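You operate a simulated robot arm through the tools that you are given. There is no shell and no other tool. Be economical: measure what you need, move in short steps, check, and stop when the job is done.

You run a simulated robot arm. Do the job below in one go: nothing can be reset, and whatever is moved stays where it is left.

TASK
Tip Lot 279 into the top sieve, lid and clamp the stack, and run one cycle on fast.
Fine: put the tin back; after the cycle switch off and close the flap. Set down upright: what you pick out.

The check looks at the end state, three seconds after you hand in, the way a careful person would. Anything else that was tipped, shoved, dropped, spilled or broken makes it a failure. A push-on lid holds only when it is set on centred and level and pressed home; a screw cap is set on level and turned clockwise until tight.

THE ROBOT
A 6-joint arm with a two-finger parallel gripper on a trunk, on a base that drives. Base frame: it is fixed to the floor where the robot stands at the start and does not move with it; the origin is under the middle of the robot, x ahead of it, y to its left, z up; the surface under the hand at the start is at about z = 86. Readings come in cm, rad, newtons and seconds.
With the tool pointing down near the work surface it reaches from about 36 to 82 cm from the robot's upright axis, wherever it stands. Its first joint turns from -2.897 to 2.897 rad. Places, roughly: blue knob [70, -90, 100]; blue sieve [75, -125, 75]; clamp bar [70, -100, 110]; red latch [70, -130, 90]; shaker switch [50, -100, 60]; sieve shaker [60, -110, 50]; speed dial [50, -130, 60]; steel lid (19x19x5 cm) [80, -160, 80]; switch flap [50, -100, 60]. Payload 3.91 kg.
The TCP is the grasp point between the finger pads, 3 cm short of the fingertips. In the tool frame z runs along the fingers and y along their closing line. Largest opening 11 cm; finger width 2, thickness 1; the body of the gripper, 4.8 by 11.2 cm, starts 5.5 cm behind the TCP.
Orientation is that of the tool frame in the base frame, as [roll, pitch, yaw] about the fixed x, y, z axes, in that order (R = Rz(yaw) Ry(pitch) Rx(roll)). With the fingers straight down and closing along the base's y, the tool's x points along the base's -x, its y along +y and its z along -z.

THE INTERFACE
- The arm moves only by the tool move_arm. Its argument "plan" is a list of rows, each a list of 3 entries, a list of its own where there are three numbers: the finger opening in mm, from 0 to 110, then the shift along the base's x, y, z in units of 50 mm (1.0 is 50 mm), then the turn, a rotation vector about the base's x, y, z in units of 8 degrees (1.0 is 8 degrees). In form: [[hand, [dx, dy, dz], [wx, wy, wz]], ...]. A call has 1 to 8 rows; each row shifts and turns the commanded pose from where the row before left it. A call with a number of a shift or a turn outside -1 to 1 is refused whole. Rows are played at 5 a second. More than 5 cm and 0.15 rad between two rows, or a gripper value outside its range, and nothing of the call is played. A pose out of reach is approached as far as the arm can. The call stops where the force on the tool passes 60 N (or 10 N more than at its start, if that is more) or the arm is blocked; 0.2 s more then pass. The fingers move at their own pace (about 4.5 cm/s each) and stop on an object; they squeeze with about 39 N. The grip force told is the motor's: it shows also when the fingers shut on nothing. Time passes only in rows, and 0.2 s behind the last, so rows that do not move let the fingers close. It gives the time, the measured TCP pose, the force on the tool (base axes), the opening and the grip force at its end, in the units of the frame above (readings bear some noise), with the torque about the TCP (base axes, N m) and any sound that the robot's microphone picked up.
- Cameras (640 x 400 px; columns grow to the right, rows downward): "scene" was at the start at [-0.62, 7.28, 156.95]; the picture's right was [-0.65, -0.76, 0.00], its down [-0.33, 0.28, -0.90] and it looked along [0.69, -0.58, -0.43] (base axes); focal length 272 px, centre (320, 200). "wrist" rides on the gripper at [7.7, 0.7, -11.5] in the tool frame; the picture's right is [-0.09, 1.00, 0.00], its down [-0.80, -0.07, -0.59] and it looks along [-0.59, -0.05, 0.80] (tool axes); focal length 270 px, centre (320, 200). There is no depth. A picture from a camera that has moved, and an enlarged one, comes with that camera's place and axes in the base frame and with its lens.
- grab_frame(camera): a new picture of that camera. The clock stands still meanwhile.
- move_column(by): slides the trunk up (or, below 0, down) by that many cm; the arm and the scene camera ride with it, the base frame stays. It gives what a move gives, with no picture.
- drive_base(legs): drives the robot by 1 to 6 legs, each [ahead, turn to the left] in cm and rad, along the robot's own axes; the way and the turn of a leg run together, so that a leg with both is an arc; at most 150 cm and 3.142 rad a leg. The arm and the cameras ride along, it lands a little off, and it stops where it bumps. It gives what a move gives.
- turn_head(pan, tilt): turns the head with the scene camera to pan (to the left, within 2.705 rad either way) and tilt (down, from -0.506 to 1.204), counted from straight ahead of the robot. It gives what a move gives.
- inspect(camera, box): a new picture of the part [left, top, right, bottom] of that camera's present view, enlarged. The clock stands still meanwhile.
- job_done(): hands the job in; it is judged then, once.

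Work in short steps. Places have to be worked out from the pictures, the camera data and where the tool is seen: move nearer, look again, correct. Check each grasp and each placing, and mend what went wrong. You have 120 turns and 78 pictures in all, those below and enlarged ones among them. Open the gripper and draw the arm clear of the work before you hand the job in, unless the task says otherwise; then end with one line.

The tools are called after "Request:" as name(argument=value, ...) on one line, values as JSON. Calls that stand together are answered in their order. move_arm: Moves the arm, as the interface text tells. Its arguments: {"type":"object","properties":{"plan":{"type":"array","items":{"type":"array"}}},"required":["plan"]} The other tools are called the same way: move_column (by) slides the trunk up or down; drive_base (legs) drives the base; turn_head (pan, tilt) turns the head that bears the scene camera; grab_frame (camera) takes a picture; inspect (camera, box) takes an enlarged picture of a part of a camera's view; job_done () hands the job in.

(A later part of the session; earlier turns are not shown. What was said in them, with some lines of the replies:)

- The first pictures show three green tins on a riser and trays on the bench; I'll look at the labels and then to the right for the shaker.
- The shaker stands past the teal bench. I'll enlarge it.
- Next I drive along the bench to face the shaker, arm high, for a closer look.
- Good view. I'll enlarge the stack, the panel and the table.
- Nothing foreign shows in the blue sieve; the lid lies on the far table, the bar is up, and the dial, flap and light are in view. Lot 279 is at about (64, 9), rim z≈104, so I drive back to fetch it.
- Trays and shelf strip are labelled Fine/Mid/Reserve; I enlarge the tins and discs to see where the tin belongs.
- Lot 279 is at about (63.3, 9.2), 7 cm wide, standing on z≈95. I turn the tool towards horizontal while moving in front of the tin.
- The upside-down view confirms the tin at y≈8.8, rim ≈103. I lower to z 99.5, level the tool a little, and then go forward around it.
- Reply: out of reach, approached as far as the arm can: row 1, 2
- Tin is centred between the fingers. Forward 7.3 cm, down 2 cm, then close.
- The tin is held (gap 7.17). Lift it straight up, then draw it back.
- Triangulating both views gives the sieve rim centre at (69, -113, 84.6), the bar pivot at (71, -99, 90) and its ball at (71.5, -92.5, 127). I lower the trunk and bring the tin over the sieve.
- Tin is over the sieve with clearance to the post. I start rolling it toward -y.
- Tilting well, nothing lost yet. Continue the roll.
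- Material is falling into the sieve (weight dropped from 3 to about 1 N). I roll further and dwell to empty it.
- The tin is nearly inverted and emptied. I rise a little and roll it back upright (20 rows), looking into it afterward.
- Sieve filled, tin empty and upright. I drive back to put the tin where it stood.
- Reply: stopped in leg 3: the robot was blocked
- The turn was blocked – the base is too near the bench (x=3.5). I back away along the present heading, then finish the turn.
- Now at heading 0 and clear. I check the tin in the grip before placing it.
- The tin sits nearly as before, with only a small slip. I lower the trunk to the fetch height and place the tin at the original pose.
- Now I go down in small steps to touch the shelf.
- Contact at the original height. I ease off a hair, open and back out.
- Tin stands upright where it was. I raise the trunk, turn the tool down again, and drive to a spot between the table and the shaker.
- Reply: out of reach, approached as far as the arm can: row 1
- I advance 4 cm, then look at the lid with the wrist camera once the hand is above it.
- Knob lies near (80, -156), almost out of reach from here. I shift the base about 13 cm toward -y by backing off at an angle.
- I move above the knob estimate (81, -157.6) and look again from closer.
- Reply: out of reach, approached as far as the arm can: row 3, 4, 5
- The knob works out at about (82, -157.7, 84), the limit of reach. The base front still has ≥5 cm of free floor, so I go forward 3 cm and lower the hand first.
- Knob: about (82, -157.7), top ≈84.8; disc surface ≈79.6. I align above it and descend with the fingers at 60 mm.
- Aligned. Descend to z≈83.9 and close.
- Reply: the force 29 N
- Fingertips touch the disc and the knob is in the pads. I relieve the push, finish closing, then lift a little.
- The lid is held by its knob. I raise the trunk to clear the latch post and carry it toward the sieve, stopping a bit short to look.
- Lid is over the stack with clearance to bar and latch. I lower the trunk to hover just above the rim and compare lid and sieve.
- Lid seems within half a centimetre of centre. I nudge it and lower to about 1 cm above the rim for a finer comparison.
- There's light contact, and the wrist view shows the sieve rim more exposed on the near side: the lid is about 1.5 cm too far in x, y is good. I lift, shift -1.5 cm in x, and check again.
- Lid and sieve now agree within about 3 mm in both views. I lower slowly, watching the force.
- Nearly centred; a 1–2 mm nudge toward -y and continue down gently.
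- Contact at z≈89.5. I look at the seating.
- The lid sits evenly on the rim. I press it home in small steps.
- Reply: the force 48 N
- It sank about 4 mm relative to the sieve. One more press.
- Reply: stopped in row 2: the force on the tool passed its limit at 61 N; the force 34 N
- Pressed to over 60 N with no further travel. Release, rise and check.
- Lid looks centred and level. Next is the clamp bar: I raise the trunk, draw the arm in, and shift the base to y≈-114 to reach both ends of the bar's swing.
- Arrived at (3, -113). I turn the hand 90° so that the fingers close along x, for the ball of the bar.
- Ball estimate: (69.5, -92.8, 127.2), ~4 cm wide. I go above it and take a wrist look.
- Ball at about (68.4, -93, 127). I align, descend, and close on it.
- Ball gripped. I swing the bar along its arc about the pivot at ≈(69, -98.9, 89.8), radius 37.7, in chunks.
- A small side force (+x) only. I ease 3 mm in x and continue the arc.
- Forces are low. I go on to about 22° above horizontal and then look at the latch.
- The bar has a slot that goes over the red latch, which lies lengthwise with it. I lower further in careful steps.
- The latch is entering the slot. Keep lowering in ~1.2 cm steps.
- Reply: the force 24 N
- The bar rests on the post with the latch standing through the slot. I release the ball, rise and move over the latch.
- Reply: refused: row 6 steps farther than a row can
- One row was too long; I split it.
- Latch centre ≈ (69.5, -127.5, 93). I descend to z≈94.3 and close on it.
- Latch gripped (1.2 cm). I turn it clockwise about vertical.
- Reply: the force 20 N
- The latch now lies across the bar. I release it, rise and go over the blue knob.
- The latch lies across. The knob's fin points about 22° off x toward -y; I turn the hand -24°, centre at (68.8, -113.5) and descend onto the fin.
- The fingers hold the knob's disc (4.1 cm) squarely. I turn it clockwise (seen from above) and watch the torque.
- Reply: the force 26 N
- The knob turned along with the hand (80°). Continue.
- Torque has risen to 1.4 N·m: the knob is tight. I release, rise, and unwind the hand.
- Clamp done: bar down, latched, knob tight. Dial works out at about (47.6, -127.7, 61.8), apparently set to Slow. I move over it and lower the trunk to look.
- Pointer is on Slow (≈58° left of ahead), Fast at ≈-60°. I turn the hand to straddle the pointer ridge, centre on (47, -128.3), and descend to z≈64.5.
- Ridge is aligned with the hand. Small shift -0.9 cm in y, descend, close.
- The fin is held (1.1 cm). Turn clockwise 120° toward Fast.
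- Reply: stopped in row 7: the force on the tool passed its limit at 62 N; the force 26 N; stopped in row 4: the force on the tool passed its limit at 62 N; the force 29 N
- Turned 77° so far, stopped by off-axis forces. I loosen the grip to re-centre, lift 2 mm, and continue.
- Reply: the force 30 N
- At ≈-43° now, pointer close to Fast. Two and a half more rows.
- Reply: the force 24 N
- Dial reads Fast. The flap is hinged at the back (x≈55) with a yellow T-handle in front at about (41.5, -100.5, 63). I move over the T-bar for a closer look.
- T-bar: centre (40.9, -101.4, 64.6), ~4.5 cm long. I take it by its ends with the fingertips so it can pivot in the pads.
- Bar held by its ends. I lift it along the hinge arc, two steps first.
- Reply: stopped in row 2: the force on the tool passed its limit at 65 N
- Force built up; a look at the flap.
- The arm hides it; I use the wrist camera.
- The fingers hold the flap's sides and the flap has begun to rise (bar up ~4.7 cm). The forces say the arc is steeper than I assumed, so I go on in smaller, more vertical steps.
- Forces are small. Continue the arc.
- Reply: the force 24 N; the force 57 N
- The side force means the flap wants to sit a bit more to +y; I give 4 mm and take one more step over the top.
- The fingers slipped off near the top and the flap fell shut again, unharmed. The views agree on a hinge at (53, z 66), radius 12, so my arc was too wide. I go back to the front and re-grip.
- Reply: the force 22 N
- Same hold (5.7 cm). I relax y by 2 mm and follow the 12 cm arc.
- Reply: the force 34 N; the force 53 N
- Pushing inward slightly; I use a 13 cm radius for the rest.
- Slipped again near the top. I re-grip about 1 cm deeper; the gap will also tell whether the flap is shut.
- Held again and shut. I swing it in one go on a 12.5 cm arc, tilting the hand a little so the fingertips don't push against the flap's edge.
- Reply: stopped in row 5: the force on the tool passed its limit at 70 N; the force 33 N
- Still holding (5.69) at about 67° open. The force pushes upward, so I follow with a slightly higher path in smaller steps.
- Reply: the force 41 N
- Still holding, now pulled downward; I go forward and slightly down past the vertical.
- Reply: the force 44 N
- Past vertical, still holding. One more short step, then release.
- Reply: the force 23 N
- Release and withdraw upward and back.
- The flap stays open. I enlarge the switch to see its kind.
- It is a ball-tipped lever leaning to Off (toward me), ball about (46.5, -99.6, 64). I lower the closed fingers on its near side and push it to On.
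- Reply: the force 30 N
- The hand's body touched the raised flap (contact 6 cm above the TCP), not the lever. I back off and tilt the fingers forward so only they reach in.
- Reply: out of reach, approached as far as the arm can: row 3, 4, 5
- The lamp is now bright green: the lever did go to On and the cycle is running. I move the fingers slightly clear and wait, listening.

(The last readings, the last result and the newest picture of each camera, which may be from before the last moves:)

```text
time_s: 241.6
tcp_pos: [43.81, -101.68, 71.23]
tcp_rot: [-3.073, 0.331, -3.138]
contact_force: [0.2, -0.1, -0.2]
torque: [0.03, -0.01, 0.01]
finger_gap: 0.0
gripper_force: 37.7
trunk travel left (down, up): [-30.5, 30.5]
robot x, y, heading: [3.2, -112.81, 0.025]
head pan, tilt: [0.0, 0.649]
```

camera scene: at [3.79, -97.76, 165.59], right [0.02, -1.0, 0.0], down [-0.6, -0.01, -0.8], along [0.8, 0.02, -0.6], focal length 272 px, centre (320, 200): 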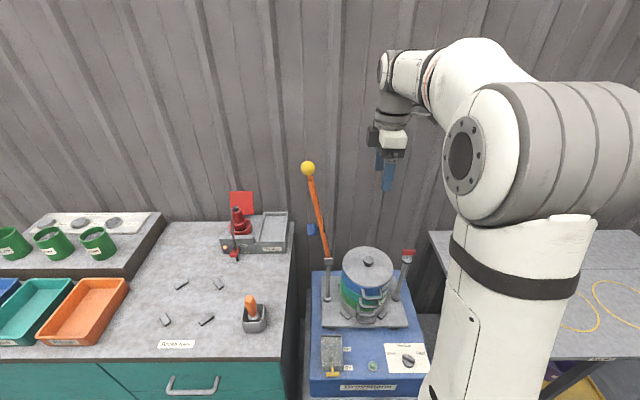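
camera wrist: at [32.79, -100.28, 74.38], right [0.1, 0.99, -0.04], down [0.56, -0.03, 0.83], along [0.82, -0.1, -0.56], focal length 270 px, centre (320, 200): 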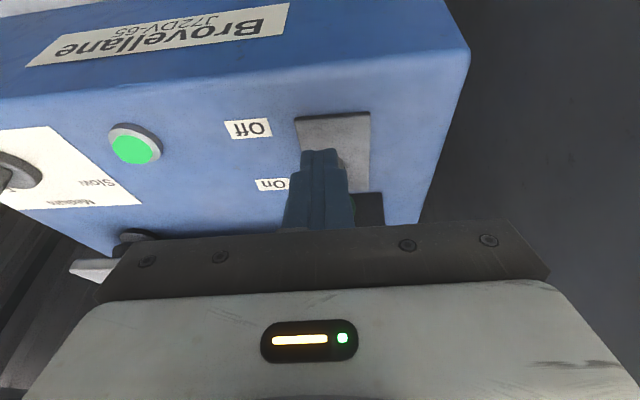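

No end signal yet; I keep waiting.

Request:
move_arm(plan=[[0, [0, 0, 0], [0, 0, 0]], [0, [0, 0, 0], [0, 0, 0]], [0, [0, 0, 0], [0, 0, 0]], [0, [0, 0, 0], [0, 0, 0]], [0, [0, 0, 0], [0, 0, 0]], [0, [0, 0, 0], [0, 0, 0]], [0, [0, 0, 0], [0, 0, 0]], [0, [0, 0, 0], [0, 0, 0]]])

Request:
move_arm(plan=[[0, [0, 0, 0], [0, 0, 0]], [0, [0, 0, 0], [0, 0, 0]], [0, [0, 0, 0], [0, 0, 0]], [0, [0, 0, 0], [0, 0, 0]], [0, [0, 0, 0], [0, 0, 0]], [0, [0, 0, 0], [0, 0, 0]], [0, [0, 0, 0], [0, 0, 0]], [0, [0, 0, 0], [0, 0, 0]]])

Request:
move_arm(plan=[[0, [0, 0, 0], [0, 0, 0]], [0, [0, 0, 0], [0, 0, 0]], [0, [0, 0, 0], [0, 0, 0]], [0, [0, 0, 0], [0, 0, 0]], [0, [0, 0, 0], [0, 0, 0]], [0, [0, 0, 0], [0, 0, 0]], [0, [0, 0, 0], [0, 0, 0]], [0, [0, 0, 0], [0, 0, 0]]])

Request:
move_arm(plan=[[0, [0, 0, 0], [0, 0, 0]], [0, [0, 0, 0], [0, 0, 0]], [0, [0, 0, 0], [0, 0, 0]], [0, [0, 0, 0], [0, 0, 0]], [0, [0, 0, 0], [0, 0, 0]], [0, [0, 0, 0], [0, 0, 0]], [0, [0, 0, 0], [0, 0, 0]], [0, [0, 0, 0], [0, 0, 0]]])

Request:
move_arm(plan=[[0, [0, 0, 0], [0, 0, 0]], [0, [0, 0, 0], [0, 0, 0]], [0, [0, 0, 0], [0, 0, 0]], [0, [0, 0, 0], [0, 0, 0]], [0, [0, 0, 0], [0, 0, 0]], [0, [0, 0, 0], [0, 0, 0]], [0, [0, 0, 0], [0, 0, 0]], [0, [0, 0, 0], [0, 0, 0]]])

Request:
move_arm(plan=[[0, [0, 0, 0], [0, 0, 0]], [0, [0, 0, 0], [0, 0, 0]], [0, [0, 0, 0], [0, 0, 0]], [0, [0, 0, 0], [0, 0, 0]], [0, [0, 0, 0], [0, 0, 0]], [0, [0, 0, 0], [0, 0, 0]], [0, [0, 0, 0], [0, 0, 0]], [0, [0, 0, 0], [0, 0, 0]]])

Request:
move_arm(plan=[[0, [0, 0, 0], [0, 0, 0]], [0, [0, 0, 0], [0, 0, 0]], [0, [0, 0, 0], [0, 0, 0]], [0, [0, 0, 0], [0, 0, 0]], [0, [0, 0, 0], [0, 0, 0]], [0, [0, 0, 0], [0, 0, 0]], [0, [0, 0, 0], [0, 0, 0]], [0, [0, 0, 0], [0, 0, 0]]])

Request:
move_arm(plan=[[0, [0, 0, 0], [0, 0, 0]], [0, [0, 0, 0], [0, 0, 0]], [0, [0, 0, 0], [0, 0, 0]], [0, [0, 0, 0], [0, 0, 0]], [0, [0, 0, 0], [0, 0, 0]], [0, [0, 0, 0], [0, 0, 0]], [0, [0, 0, 0], [0, 0, 0]], [0, [0, 0, 0], [0, 0, 0]]])

```text
time_s: 243.4
tcp_pos: [43.71, -101.68, 71.27]
tcp_rot: [-3.074, 0.332, -3.138]
contact_force: [0.0, 0.4, 0.3]
torque: [0.01, 0.01, 0.01]
finger_gap: 0.01
gripper_force: 37.6
trunk travel left (down, up): [-30.5, 30.5]
robot x, y, heading: [2.69, -112.77, 0.024]
head pan, tilt: [0.0, 0.649]
```

```text
time_s: 245.2
tcp_pos: [43.68, -101.7, 71.22]
tcp_rot: [-3.073, 0.332, -3.14]
contact_force: [-0.8, 0.9, -0.7]
torque: [0.01, -0.01, 0.02]
finger_gap: 0.0
gripper_force: 37.4
trunk travel left (down, up): [-30.5, 30.5]
robot x, y, heading: [3.21, -113.29, 0.025]
head pan, tilt: [0.0, 0.649]
```

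```text
time_s: 247.0
tcp_pos: [43.76, -101.69, 71.31]
tcp_rot: [-3.073, 0.334, -3.138]
contact_force: [-0.3, -0.2, -0.2]
torque: [0.01, 0.0, -0.01]
finger_gap: 0.0
gripper_force: 37.9
trunk travel left (down, up): [-30.5, 30.5]
robot x, y, heading: [3.64, -112.89, 0.022]
head pan, tilt: [0.0, 0.649]
```

```text
time_s: 248.8
tcp_pos: [43.75, -101.63, 71.2]
tcp_rot: [-3.073, 0.333, -3.138]
contact_force: [0.1, 0.8, -0.5]
torque: [-0.01, 0.0, -0.01]
finger_gap: 0.0
gripper_force: 37.8
trunk travel left (down, up): [-30.5, 30.5]
robot x, y, heading: [3.29, -113.19, 0.031]
head pan, tilt: [0.0, 0.649]
```

```text
time_s: 250.6
tcp_pos: [43.82, -101.65, 71.1]
tcp_rot: [-3.074, 0.33, -3.136]
contact_force: [0.3, -0.8, 0.3]
torque: [0.03, 0.03, 0.03]
finger_gap: 0.0
gripper_force: 37.2
trunk travel left (down, up): [-30.5, 30.5]
robot x, y, heading: [3.31, -112.99, 0.029]
head pan, tilt: [0.0, 0.649]
```

```text
time_s: 252.4
tcp_pos: [43.7, -101.6, 71.22]
tcp_rot: [-3.074, 0.332, -3.137]
contact_force: [0.3, -0.5, -0.9]
torque: [0.02, -0.02, -0.03]
finger_gap: 0.0
gripper_force: 38.0
trunk travel left (down, up): [-30.5, 30.5]
robot x, y, heading: [3.03, -112.81, 0.027]
head pan, tilt: [0.0, 0.649]
```

```text
time_s: 254.2
tcp_pos: [43.74, -101.66, 71.2]
tcp_rot: [-3.074, 0.331, -3.137]
contact_force: [-0.3, 0.3, 0.0]
torque: [0.02, -0.02, -0.01]
finger_gap: 0.0
gripper_force: 38.0
trunk travel left (down, up): [-30.5, 30.5]
robot x, y, heading: [3.35, -113.41, 0.02]
head pan, tilt: [0.0, 0.649]
```

```text
time_s: 256.0
tcp_pos: [43.75, -101.73, 71.3]
tcp_rot: [-3.073, 0.332, -3.138]
contact_force: [-1.0, -1.1, 0.2]
torque: [0.03, 0.0, 0.03]
finger_gap: 0.0
gripper_force: 37.8
trunk travel left (down, up): [-30.5, 30.5]
robot x, y, heading: [2.96, -112.82, 0.027]
head pan, tilt: [0.0, 0.649]
```

Still no sound after 25 s; I wait further before spending a picture.

Request:
move_arm(plan=[[0, [0, 0, 0], [0, 0, 0]], [0, [0, 0, 0], [0, 0, 0]], [0, [0, 0, 0], [0, 0, 0]], [0, [0, 0, 0], [0, 0, 0]], [0, [0, 0, 0], [0, 0, 0]], [0, [0, 0, 0], [0, 0, 0]], [0, [0, 0, 0], [0, 0, 0]], [0, [0, 0, 0], [0, 0, 0]]])

Request:
move_arm(plan=[[0, [0, 0, 0], [0, 0, 0]], [0, [0, 0, 0], [0, 0, 0]], [0, [0, 0, 0], [0, 0, 0]], [0, [0, 0, 0], [0, 0, 0]], [0, [0, 0, 0], [0, 0, 0]], [0, [0, 0, 0], [0, 0, 0]], [0, [0, 0, 0], [0, 0, 0]], [0, [0, 0, 0], [0, 0, 0]]])

Request:
move_arm(plan=[[0, [0, 0, 0], [0, 0, 0]], [0, [0, 0, 0], [0, 0, 0]], [0, [0, 0, 0], [0, 0, 0]], [0, [0, 0, 0], [0, 0, 0]], [0, [0, 0, 0], [0, 0, 0]], [0, [0, 0, 0], [0, 0, 0]], [0, [0, 0, 0], [0, 0, 0]], [0, [0, 0, 0], [0, 0, 0]]])

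Request:
move_arm(plan=[[0, [0, 0, 0], [0, 0, 0]], [0, [0, 0, 0], [0, 0, 0]], [0, [0, 0, 0], [0, 0, 0]], [0, [0, 0, 0], [0, 0, 0]], [0, [0, 0, 0], [0, 0, 0]], [0, [0, 0, 0], [0, 0, 0]], [0, [0, 0, 0], [0, 0, 0]], [0, [0, 0, 0], [0, 0, 0]]])

Request:
move_arm(plan=[[0, [0, 0, 0], [0, 0, 0]], [0, [0, 0, 0], [0, 0, 0]], [0, [0, 0, 0], [0, 0, 0]], [0, [0, 0, 0], [0, 0, 0]], [0, [0, 0, 0], [0, 0, 0]], [0, [0, 0, 0], [0, 0, 0]], [0, [0, 0, 0], [0, 0, 0]], [0, [0, 0, 0], [0, 0, 0]]])

Request:
move_arm(plan=[[0, [0, 0, 0], [0, 0, 0]], [0, [0, 0, 0], [0, 0, 0]], [0, [0, 0, 0], [0, 0, 0]], [0, [0, 0, 0], [0, 0, 0]], [0, [0, 0, 0], [0, 0, 0]], [0, [0, 0, 0], [0, 0, 0]], [0, [0, 0, 0], [0, 0, 0]], [0, [0, 0, 0], [0, 0, 0]]])

Request:
move_arm(plan=[[0, [0, 0, 0], [0, 0, 0]], [0, [0, 0, 0], [0, 0, 0]], [0, [0, 0, 0], [0, 0, 0]], [0, [0, 0, 0], [0, 0, 0]], [0, [0, 0, 0], [0, 0, 0]], [0, [0, 0, 0], [0, 0, 0]], [0, [0, 0, 0], [0, 0, 0]], [0, [0, 0, 0], [0, 0, 0]]])

Request:
move_arm(plan=[[0, [0, 0, 0], [0, 0, 0]], [0, [0, 0, 0], [0, 0, 0]], [0, [0, 0, 0], [0, 0, 0]], [0, [0, 0, 0], [0, 0, 0]], [0, [0, 0, 0], [0, 0, 0]], [0, [0, 0, 0], [0, 0, 0]], [0, [0, 0, 0], [0, 0, 0]], [0, [0, 0, 0], [0, 0, 0]]])

Request:
move_arm(plan=[[0, [0, 0, 0], [0, 0, 0]], [0, [0, 0, 0], [0, 0, 0]], [0, [0, 0, 0], [0, 0, 0]], [0, [0, 0, 0], [0, 0, 0]], [0, [0, 0, 0], [0, 0, 0]], [0, [0, 0, 0], [0, 0, 0]], [0, [0, 0, 0], [0, 0, 0]], [0, [0, 0, 0], [0, 0, 0]]])

Request:
move_arm(plan=[[0, [0, 0, 0], [0, 0, 0]], [0, [0, 0, 0], [0, 0, 0]], [0, [0, 0, 0], [0, 0, 0]], [0, [0, 0, 0], [0, 0, 0]], [0, [0, 0, 0], [0, 0, 0]], [0, [0, 0, 0], [0, 0, 0]], [0, [0, 0, 0], [0, 0, 0]], [0, [0, 0, 0], [0, 0, 0]]])

```text
time_s: 257.8
tcp_pos: [43.76, -101.59, 71.16]
tcp_rot: [-3.073, 0.332, -3.138]
contact_force: [0.1, -0.5, 0.1]
torque: [-0.01, 0.0, 0.01]
finger_gap: 0.0
gripper_force: 37.5
trunk travel left (down, up): [-30.5, 30.5]
robot x, y, heading: [2.73, -113.18, 0.026]
head pan, tilt: [0.0, 0.649]
```

```text
time_s: 259.6
tcp_pos: [43.8, -101.67, 71.22]
tcp_rot: [-3.074, 0.331, -3.138]
contact_force: [0.9, -1.3, 0.6]
torque: [0.01, 0.01, 0.0]
finger_gap: 0.0
gripper_force: 37.3
trunk travel left (down, up): [-30.5, 30.5]
robot x, y, heading: [3.21, -112.7, 0.022]
head pan, tilt: [0.0, 0.649]
```

```text
time_s: 261.4
tcp_pos: [43.74, -101.7, 71.19]
tcp_rot: [-3.073, 0.331, -3.138]
contact_force: [-0.4, 0.1, 0.2]
torque: [-0.02, 0.0, -0.02]
finger_gap: 0.0
gripper_force: 38.3
trunk travel left (down, up): [-30.5, 30.5]
robot x, y, heading: [3.1, -113.14, 0.026]
head pan, tilt: [0.0, 0.649]
```

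```text
time_s: 263.2
tcp_pos: [43.85, -101.58, 71.17]
tcp_rot: [-3.074, 0.331, -3.139]
contact_force: [-0.3, 0.6, -0.2]
torque: [0.02, -0.05, -0.01]
finger_gap: 0.01
gripper_force: 37.4
trunk travel left (down, up): [-30.5, 30.5]
robot x, y, heading: [3.13, -112.97, 0.026]
head pan, tilt: [0.0, 0.649]
```

```text
time_s: 265.0
tcp_pos: [43.67, -101.7, 71.21]
tcp_rot: [-3.074, 0.332, -3.138]
contact_force: [-0.5, 0.5, -0.4]
torque: [0.02, 0.01, 0.03]
finger_gap: 0.0
gripper_force: 37.8
trunk travel left (down, up): [-30.5, 30.5]
robot x, y, heading: [2.69, -113.22, 0.032]
head pan, tilt: [0.0, 0.649]
```

```text
time_s: 266.8
tcp_pos: [43.7, -101.62, 71.33]
tcp_rot: [-3.074, 0.331, -3.137]
contact_force: [0.0, 0.2, -0.9]
torque: [-0.02, -0.01, -0.03]
finger_gap: 0.02
gripper_force: 38.1
trunk travel left (down, up): [-30.5, 30.5]
robot x, y, heading: [3.27, -113.56, 0.026]
head pan, tilt: [0.0, 0.649]
```

```text
time_s: 268.6
tcp_pos: [43.82, -101.55, 71.15]
tcp_rot: [-3.073, 0.33, -3.137]
contact_force: [0.0, -0.1, 0.4]
torque: [0.01, 0.0, 0.01]
finger_gap: 0.0
gripper_force: 37.7
trunk travel left (down, up): [-30.5, 30.5]
robot x, y, heading: [3.16, -112.88, 0.03]
head pan, tilt: [0.0, 0.649]
```

```text
time_s: 270.4
tcp_pos: [43.74, -101.59, 71.23]
tcp_rot: [-3.073, 0.332, -3.139]
contact_force: [-0.2, 0.3, 0.9]
torque: [0.0, -0.02, 0.01]
finger_gap: 0.0
gripper_force: 37.6
trunk travel left (down, up): [-30.5, 30.5]
robot x, y, heading: [3.22, -112.57, 0.027]
head pan, tilt: [0.0, 0.649]
```

```text
time_s: 272.2
tcp_pos: [43.77, -101.73, 71.21]
tcp_rot: [-3.075, 0.332, -3.137]
contact_force: [-1.0, 0.0, -0.2]
torque: [0.0, 0.0, -0.03]
finger_gap: 0.0
gripper_force: 37.7
trunk travel left (down, up): [-30.5, 30.5]
robot x, y, heading: [3.01, -113.45, 0.025]
head pan, tilt: [0.0, 0.649]
```

```text
time_s: 274.0
tcp_pos: [43.69, -101.66, 71.27]
tcp_rot: [-3.075, 0.331, -3.137]
contact_force: [-0.5, 0.4, 0.7]
torque: [0.0, -0.02, -0.01]
finger_gap: 0.0
gripper_force: 38.1
trunk travel left (down, up): [-30.5, 30.5]
robot x, y, heading: [3.3, -112.55, 0.024]
head pan, tilt: [0.0, 0.649]
```

43 s have passed. I return to the earlier vantage (hand above) and look at lamp, lever and flap.

Request:
move_arm(plan=[[0, [-0.1, 0.1, 0.8], [0, 0, 0]], [0, [-0.1, 0.1, 0.8], [0, 0.8, 0]], [0, [-0.1, 0, 0.8], [0, 0.8, 0]], [0, [-0.1, 0, 0.8], [0, 0.8, 0]], [0, [0, 0, 0.2], [0, 0, 0]], [0, [0, 0, 0], [0, 0, 0]]])

Request:
grab_frame(camera="wrist")

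```text
time_s: 275.4
tcp_pos: [41.69, -100.69, 88.3]
tcp_rot: [-3.075, -0.004, -3.138]
contact_force: [-0.1, -0.2, -0.1]
torque: [-0.01, -0.01, 0.04]
finger_gap: 0.0
gripper_force: 37.7
trunk travel left (down, up): [-30.5, 30.5]
robot x, y, heading: [3.3, -112.93, 0.024]
head pan, tilt: [0.0, 0.649]
```

```text
1 pictures are left
camera wrist: at [33.99, -99.29, 99.6], right [0.08, 0.99, -0.07], down [0.8, -0.03, 0.59], along [0.59, -0.1, -0.8], focal length 270 px, centre (320, 200)
```

wrist: 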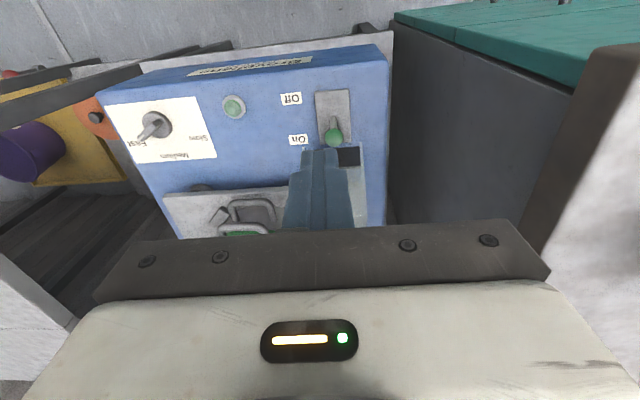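

The lamp has gone dim again: the cycle is finished, lever at On (ball ≈(49.4, -101, 64)). To pull the lever back without the hand touching the raised flap I want the hand tilted forward, so I back the base 7 cm for room.

Request:
drive_base(legs=[[-7, 0]])

Request:
move_arm(plan=[[70, [0.45, 0, -0.67], [0.12, -0.9, 0]], [70, [0.45, 0, -0.67], [0.12, -0.9, 0]], [70, [0.45, 0, -0.67], [0.12, -0.9, 0]], [70, [0.45, 0, -0.67], [0.12, -0.9, 0]], [70, [0, 0, 0], [0, 0, 0]]])

```text
time_s: 276.4
tcp_pos: [34.52, -100.83, 88.26]
tcp_rot: [-3.075, -0.004, -3.138]
contact_force: [-0.1, -0.1, -0.2]
torque: [0.0, 0.01, -0.01]
finger_gap: 0.0
gripper_force: 37.9
trunk travel left (down, up): [-30.5, 30.5]
robot x, y, heading: [-3.8, -113.17, 0.028]
head pan, tilt: [0.0, 0.649]
```

```text
time_s: 277.6
tcp_pos: [43.46, -100.78, 74.95]
tcp_rot: [3.134, 0.495, 3.122]
contact_force: [0.4, 0.8, 0.1]
torque: [-0.02, -0.02, 0.01]
finger_gap: 6.97
gripper_force: 0.2
trunk travel left (down, up): [-30.5, 30.5]
robot x, y, heading: [-4.24, -113.1, 0.023]
head pan, tilt: [0.0, 0.649]
```

Tilt is right. I slide the open fingers down along their axis around the ball and close.

Request:
move_arm(plan=[[70, [0.36, -0.01, -0.65], [0, 0, 0]], [70, [0.36, 0, -0.65], [0, 0, 0]], [70, [0.34, 0, -0.62], [0, 0, 0]], [70, [0, 0, 0], [0, 0, 0]], [10, [0, 0, 0], [0, 0, 0]], [10, [0, 0, 0], [0, 0, 0]], [10, [0, 0, 0], [0, 0, 0]], [10, [0, 0, 0], [0, 0, 0]]])

```text
time_s: 279.4
tcp_pos: [48.7, -100.94, 65.16]
tcp_rot: [3.137, 0.496, 3.124]
contact_force: [-7.9, -5.4, -8.7]
torque: [-0.11, 0.27, -0.18]
finger_gap: 2.53
gripper_force: 45.2
trunk travel left (down, up): [-30.5, 30.5]
robot x, y, heading: [-3.94, -113.07, 0.025]
head pan, tilt: [0.0, 0.649]
```

Ball gripped (2.5 cm). Pull it toward Off.

Request:
move_arm(plan=[[10, [-0.2, 0, 0.03], [0, 0, 0]], [10, [-0.2, 0, 0.02], [0, 0, 0]], [10, [-0.2, 0, -0.02], [0, 0, 0]], [10, [0, 0, 0], [0, 0, 0]]])

```text
time_s: 280.4
tcp_pos: [46.2, -101.06, 65.63]
tcp_rot: [3.134, 0.509, 3.121]
contact_force: [31.3, -25.7, 16.5]
torque: [-0.41, -1.88, -0.19]
finger_gap: 2.58
gripper_force: 45.2
trunk travel left (down, up): [-30.5, 30.5]
robot x, y, heading: [-3.98, -113.22, 0.022]
head pan, tilt: [0.0, 0.649]
```

The lever is at its Off stop (moved 2.9 cm, force at the end). I release and withdraw along the fingers' axis, then raise.

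Request:
move_arm(plan=[[70, [0.02, 0, 0], [0, 0, 0]], [70, [0, 0, 0], [0, 0, 0]], [70, [0, 0, 0], [0, 0, 0]], [70, [-0.36, 0, 0.65], [0, 0, 0]], [70, [-0.36, 0, 0.65], [0, 0, 0]], [70, [-0.3, 0, 0.65], [0, 0, 0]], [0, [0, 0, 0.8], [0, 0.9, 0]], [0, [0, 0, 0.8], [0, 0.9, 0]]])

Request:
move_arm(plan=[[0, [0.2, 0.1, 0.5], [0, 0.9, 0]], [0, [0.3, 0.1, 0], [0, 0.9, 0]], [0, [0.8, 0.1, 0], [0, 0, 0]], [0, [0.9, 0.1, 0], [0, 0, 0]], [0, [0.9, 0, 0], [0, 0, 0]], [0, [0.75, 0, 0], [0, 0, 0]], [0, [0, 0, 0], [0, 0, 0]]])

```text
time_s: 282.2
tcp_pos: [41.47, -101.77, 81.79]
tcp_rot: [-3.088, 0.312, -3.122]
contact_force: [-3.3, 3.5, -0.4]
torque: [-0.2, -0.16, -0.14]
finger_gap: 1.73
gripper_force: 0.0
out of reach, approached as far as the arm can: row 7
trunk travel left (down, up): [-30.5, 30.5]
robot x, y, heading: [-4.03, -112.9, 0.028]
head pan, tilt: [0.0, 0.649]
```

```text
time_s: 283.8
tcp_pos: [60.52, -99.47, 84.24]
tcp_rot: [-3.114, 0.047, 3.126]
contact_force: [-1.1, -0.1, -0.4]
torque: [-0.02, -0.01, 0.0]
finger_gap: 0.0
gripper_force: 37.5
trunk travel left (down, up): [-30.5, 30.5]
robot x, y, heading: [-4.11, -113.28, 0.031]
head pan, tilt: [0.0, 0.649]
```

Above and behind the flap. I lower the closed fingers behind it and draw it forward.

Request:
move_arm(plan=[[0, [0, 0, -0.5], [0, 0, 0]], [0, [0, 0, -0.5], [0, 0, 0]], [0, [0, 0, -0.45], [0, 0, 0]], [0, [0, 0, 0], [0, 0, 0]]])

Request:
move_arm(plan=[[0, [-0.3, 0, 0], [0, 0, 0]], [0, [-0.3, 0, 0], [0, 0, 0]], [0, [-0.3, 0, 0], [0, 0, 0]], [0, [0, 0, 0], [0, 0, 0]]])

```text
time_s: 284.8
tcp_pos: [60.45, -99.38, 77.12]
tcp_rot: [-3.114, 0.049, 3.123]
contact_force: [-0.2, 0.0, -0.2]
torque: [0.0, 0.01, -0.01]
finger_gap: 0.0
gripper_force: 37.5
trunk travel left (down, up): [-30.5, 30.5]
robot x, y, heading: [-4.24, -113.31, 0.023]
head pan, tilt: [0.0, 0.649]
```

```text
time_s: 285.8
tcp_pos: [55.77, -99.45, 77.12]
tcp_rot: [-3.114, 0.049, 3.127]
contact_force: [0.0, -0.9, 0.5]
torque: [-0.01, 0.01, -0.01]
finger_gap: 0.02
gripper_force: 38.2
trunk travel left (down, up): [-30.5, 30.5]
robot x, y, heading: [-4.02, -113.04, 0.024]
head pan, tilt: [0.0, 0.649]
```

Request:
move_arm(plan=[[0, [-0.3, 0, 0], [0, 0, 0]], [0, [-0.3, 0, 0], [0, 0, 0]], [0, [-0.3, 0, 0], [0, 0, 0]], [0, [-0.3, 0, 0], [0, 0, 0]], [0, [0, 0, 0], [0, 0, 0]], [0, [0, 0, 0], [0, 0, 0]], [0, [0, 0, 0], [0, 0, 0]]])

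```text
time_s: 287.4
tcp_pos: [49.85, -99.42, 77.13]
tcp_rot: [-3.113, 0.047, 3.126]
contact_force: [-0.4, 0.4, -0.4]
torque: [0.01, -0.01, 0.0]
finger_gap: 0.02
gripper_force: 37.8
trunk travel left (down, up): [-30.5, 30.5]
robot x, y, heading: [-3.92, -113.29, 0.026]
head pan, tilt: [0.0, 0.649]
```

No resistance felt; the flap should have dropped shut. I verify by feeling for it at the closed position (5.7 cm hold at z 66), as before.

Request:
move_arm(plan=[[85, [-0.2, -0.1, 0.6], [0.2, -0.3, 0]], [85, [-0.8, -0.1, 0], [0, 0, 0]], [85, [-0.74, -0.15, 0], [0, 0, 0]], [85, [0, 0, -0.7], [0, 0, 0]], [85, [0, 0, -0.7], [0, 0, 0]], [85, [0, 0, -0.7], [0, 0, 0]], [85, [0, 0, -0.6], [0, 0, 0]], [85, [0, 0, 0], [0, 0, 0]]])

Request:
move_arm(plan=[[25, [0, 0, 0], [0, 0, 0]], [25, [0, 0, 0], [0, 0, 0]], [25, [0, 0, 0], [0, 0, 0]], [25, [0, 0, 0], [0, 0, 0]]])

```text
time_s: 289.2
tcp_pos: [41.36, -101.1, 66.45]
tcp_rot: [3.14, 0.089, 3.124]
contact_force: [-0.6, -0.2, 0.1]
torque: [0.01, 0.0, 0.0]
finger_gap: 8.5
gripper_force: 0.1
trunk travel left (down, up): [-30.5, 30.5]
robot x, y, heading: [-4.46, -113.57, 0.025]
head pan, tilt: [0.0, 0.649]
```

```text
time_s: 290.2
tcp_pos: [41.27, -101.3, 66.46]
tcp_rot: [3.139, 0.087, 3.125]
contact_force: [5.4, -28.9, 0.0]
torque: [-0.79, -0.13, -0.02]
finger_gap: 5.7
gripper_force: 45.1
trunk travel left (down, up): [-30.5, 30.5]
robot x, y, heading: [-3.87, -112.99, 0.02]
head pan, tilt: [0.0, 0.649]
```

The flap is shut (5.7 cm hold at its closed height). I press it lightly, release, rise and take the last picture.

Request:
move_arm(plan=[[25, [0, 0, -0.05], [0, 0, 0]], [25, [0, 0, 0.05], [0, 0, 0]], [100, [0, 0, 0], [0, 0, 0]], [100, [0, 0, 0], [0, 0, 0]], [100, [0, 0, 0], [0, 0, 0]], [100, [0, 0, 0.6], [0, 0, 0]], [100, [0, 0, 0.9], [0, 0, 0]], [100, [0, 0, 0.9], [0, 0, 0]]])

Request:
move_arm(plan=[[100, [0, 0, 0.9], [0, 0, 0]], [100, [-0.1, -0.3, 0.9], [0, 0.3, 0]], [100, [-0.1, -0.3, 0.5], [0, 0.3, 0]], [100, [0, 0, 0], [0, 0, 0]]])

Request:
grab_frame(camera="wrist")

```text
time_s: 292.0
tcp_pos: [41.31, -101.22, 78.69]
tcp_rot: [3.139, 0.089, 3.124]
contact_force: [-0.1, 0.3, -0.6]
torque: [0.0, -0.01, 0.02]
finger_gap: 10.01
gripper_force: 0.1
trunk travel left (down, up): [-30.5, 30.5]
robot x, y, heading: [-3.86, -112.93, 0.023]
head pan, tilt: [0.0, 0.649]
```

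```text
time_s: 293.0
tcp_pos: [40.39, -104.19, 90.12]
tcp_rot: [-3.141, 0.006, 3.125]
contact_force: [-0.4, -0.1, 0.2]
torque: [-0.02, -0.02, 0.01]
finger_gap: 10.01
gripper_force: 0.0
trunk travel left (down, up): [-30.5, 30.5]
robot x, y, heading: [-4.17, -113.23, 0.024]
head pan, tilt: [0.0, 0.649]
```

```text
0 pictures are left
camera wrist: at [32.58, -103.41, 101.43], right [0.1, 0.99, 0.0], down [0.8, -0.08, 0.6], along [0.59, -0.06, -0.8], focal length 270 px, centre (320, 200)
```

wrist: 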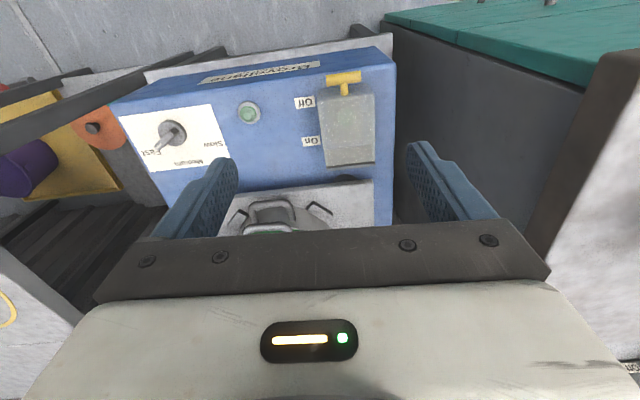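

Flap closed, lamp out, dial on Fast. I back the robot away and hand in.

Request:
drive_base(legs=[[-20, 0]])

Request:
job_done()

```text
time_s: 294.6
tcp_pos: [20.15, -104.74, 90.04]
tcp_rot: [-3.141, 0.006, 3.121]
contact_force: [-0.3, -0.2, 0.6]
torque: [0.0, 0.02, -0.02]
finger_gap: 10.0
gripper_force: 0.2
trunk travel left (down, up): [-30.5, 30.5]
robot x, y, heading: [-24.48, -113.69, 0.022]
head pan, tilt: [0.0, 0.649]
```

```text
The job is handed in.
```

I tipped Lot 279 into the top sieve and set the tin back upright in its place. The stack is lidded and clamped, one cycle ran on Fast, the lever is back at its Off stop, and the flap is closed. I judged the end of the cycle by the lamp going dim.
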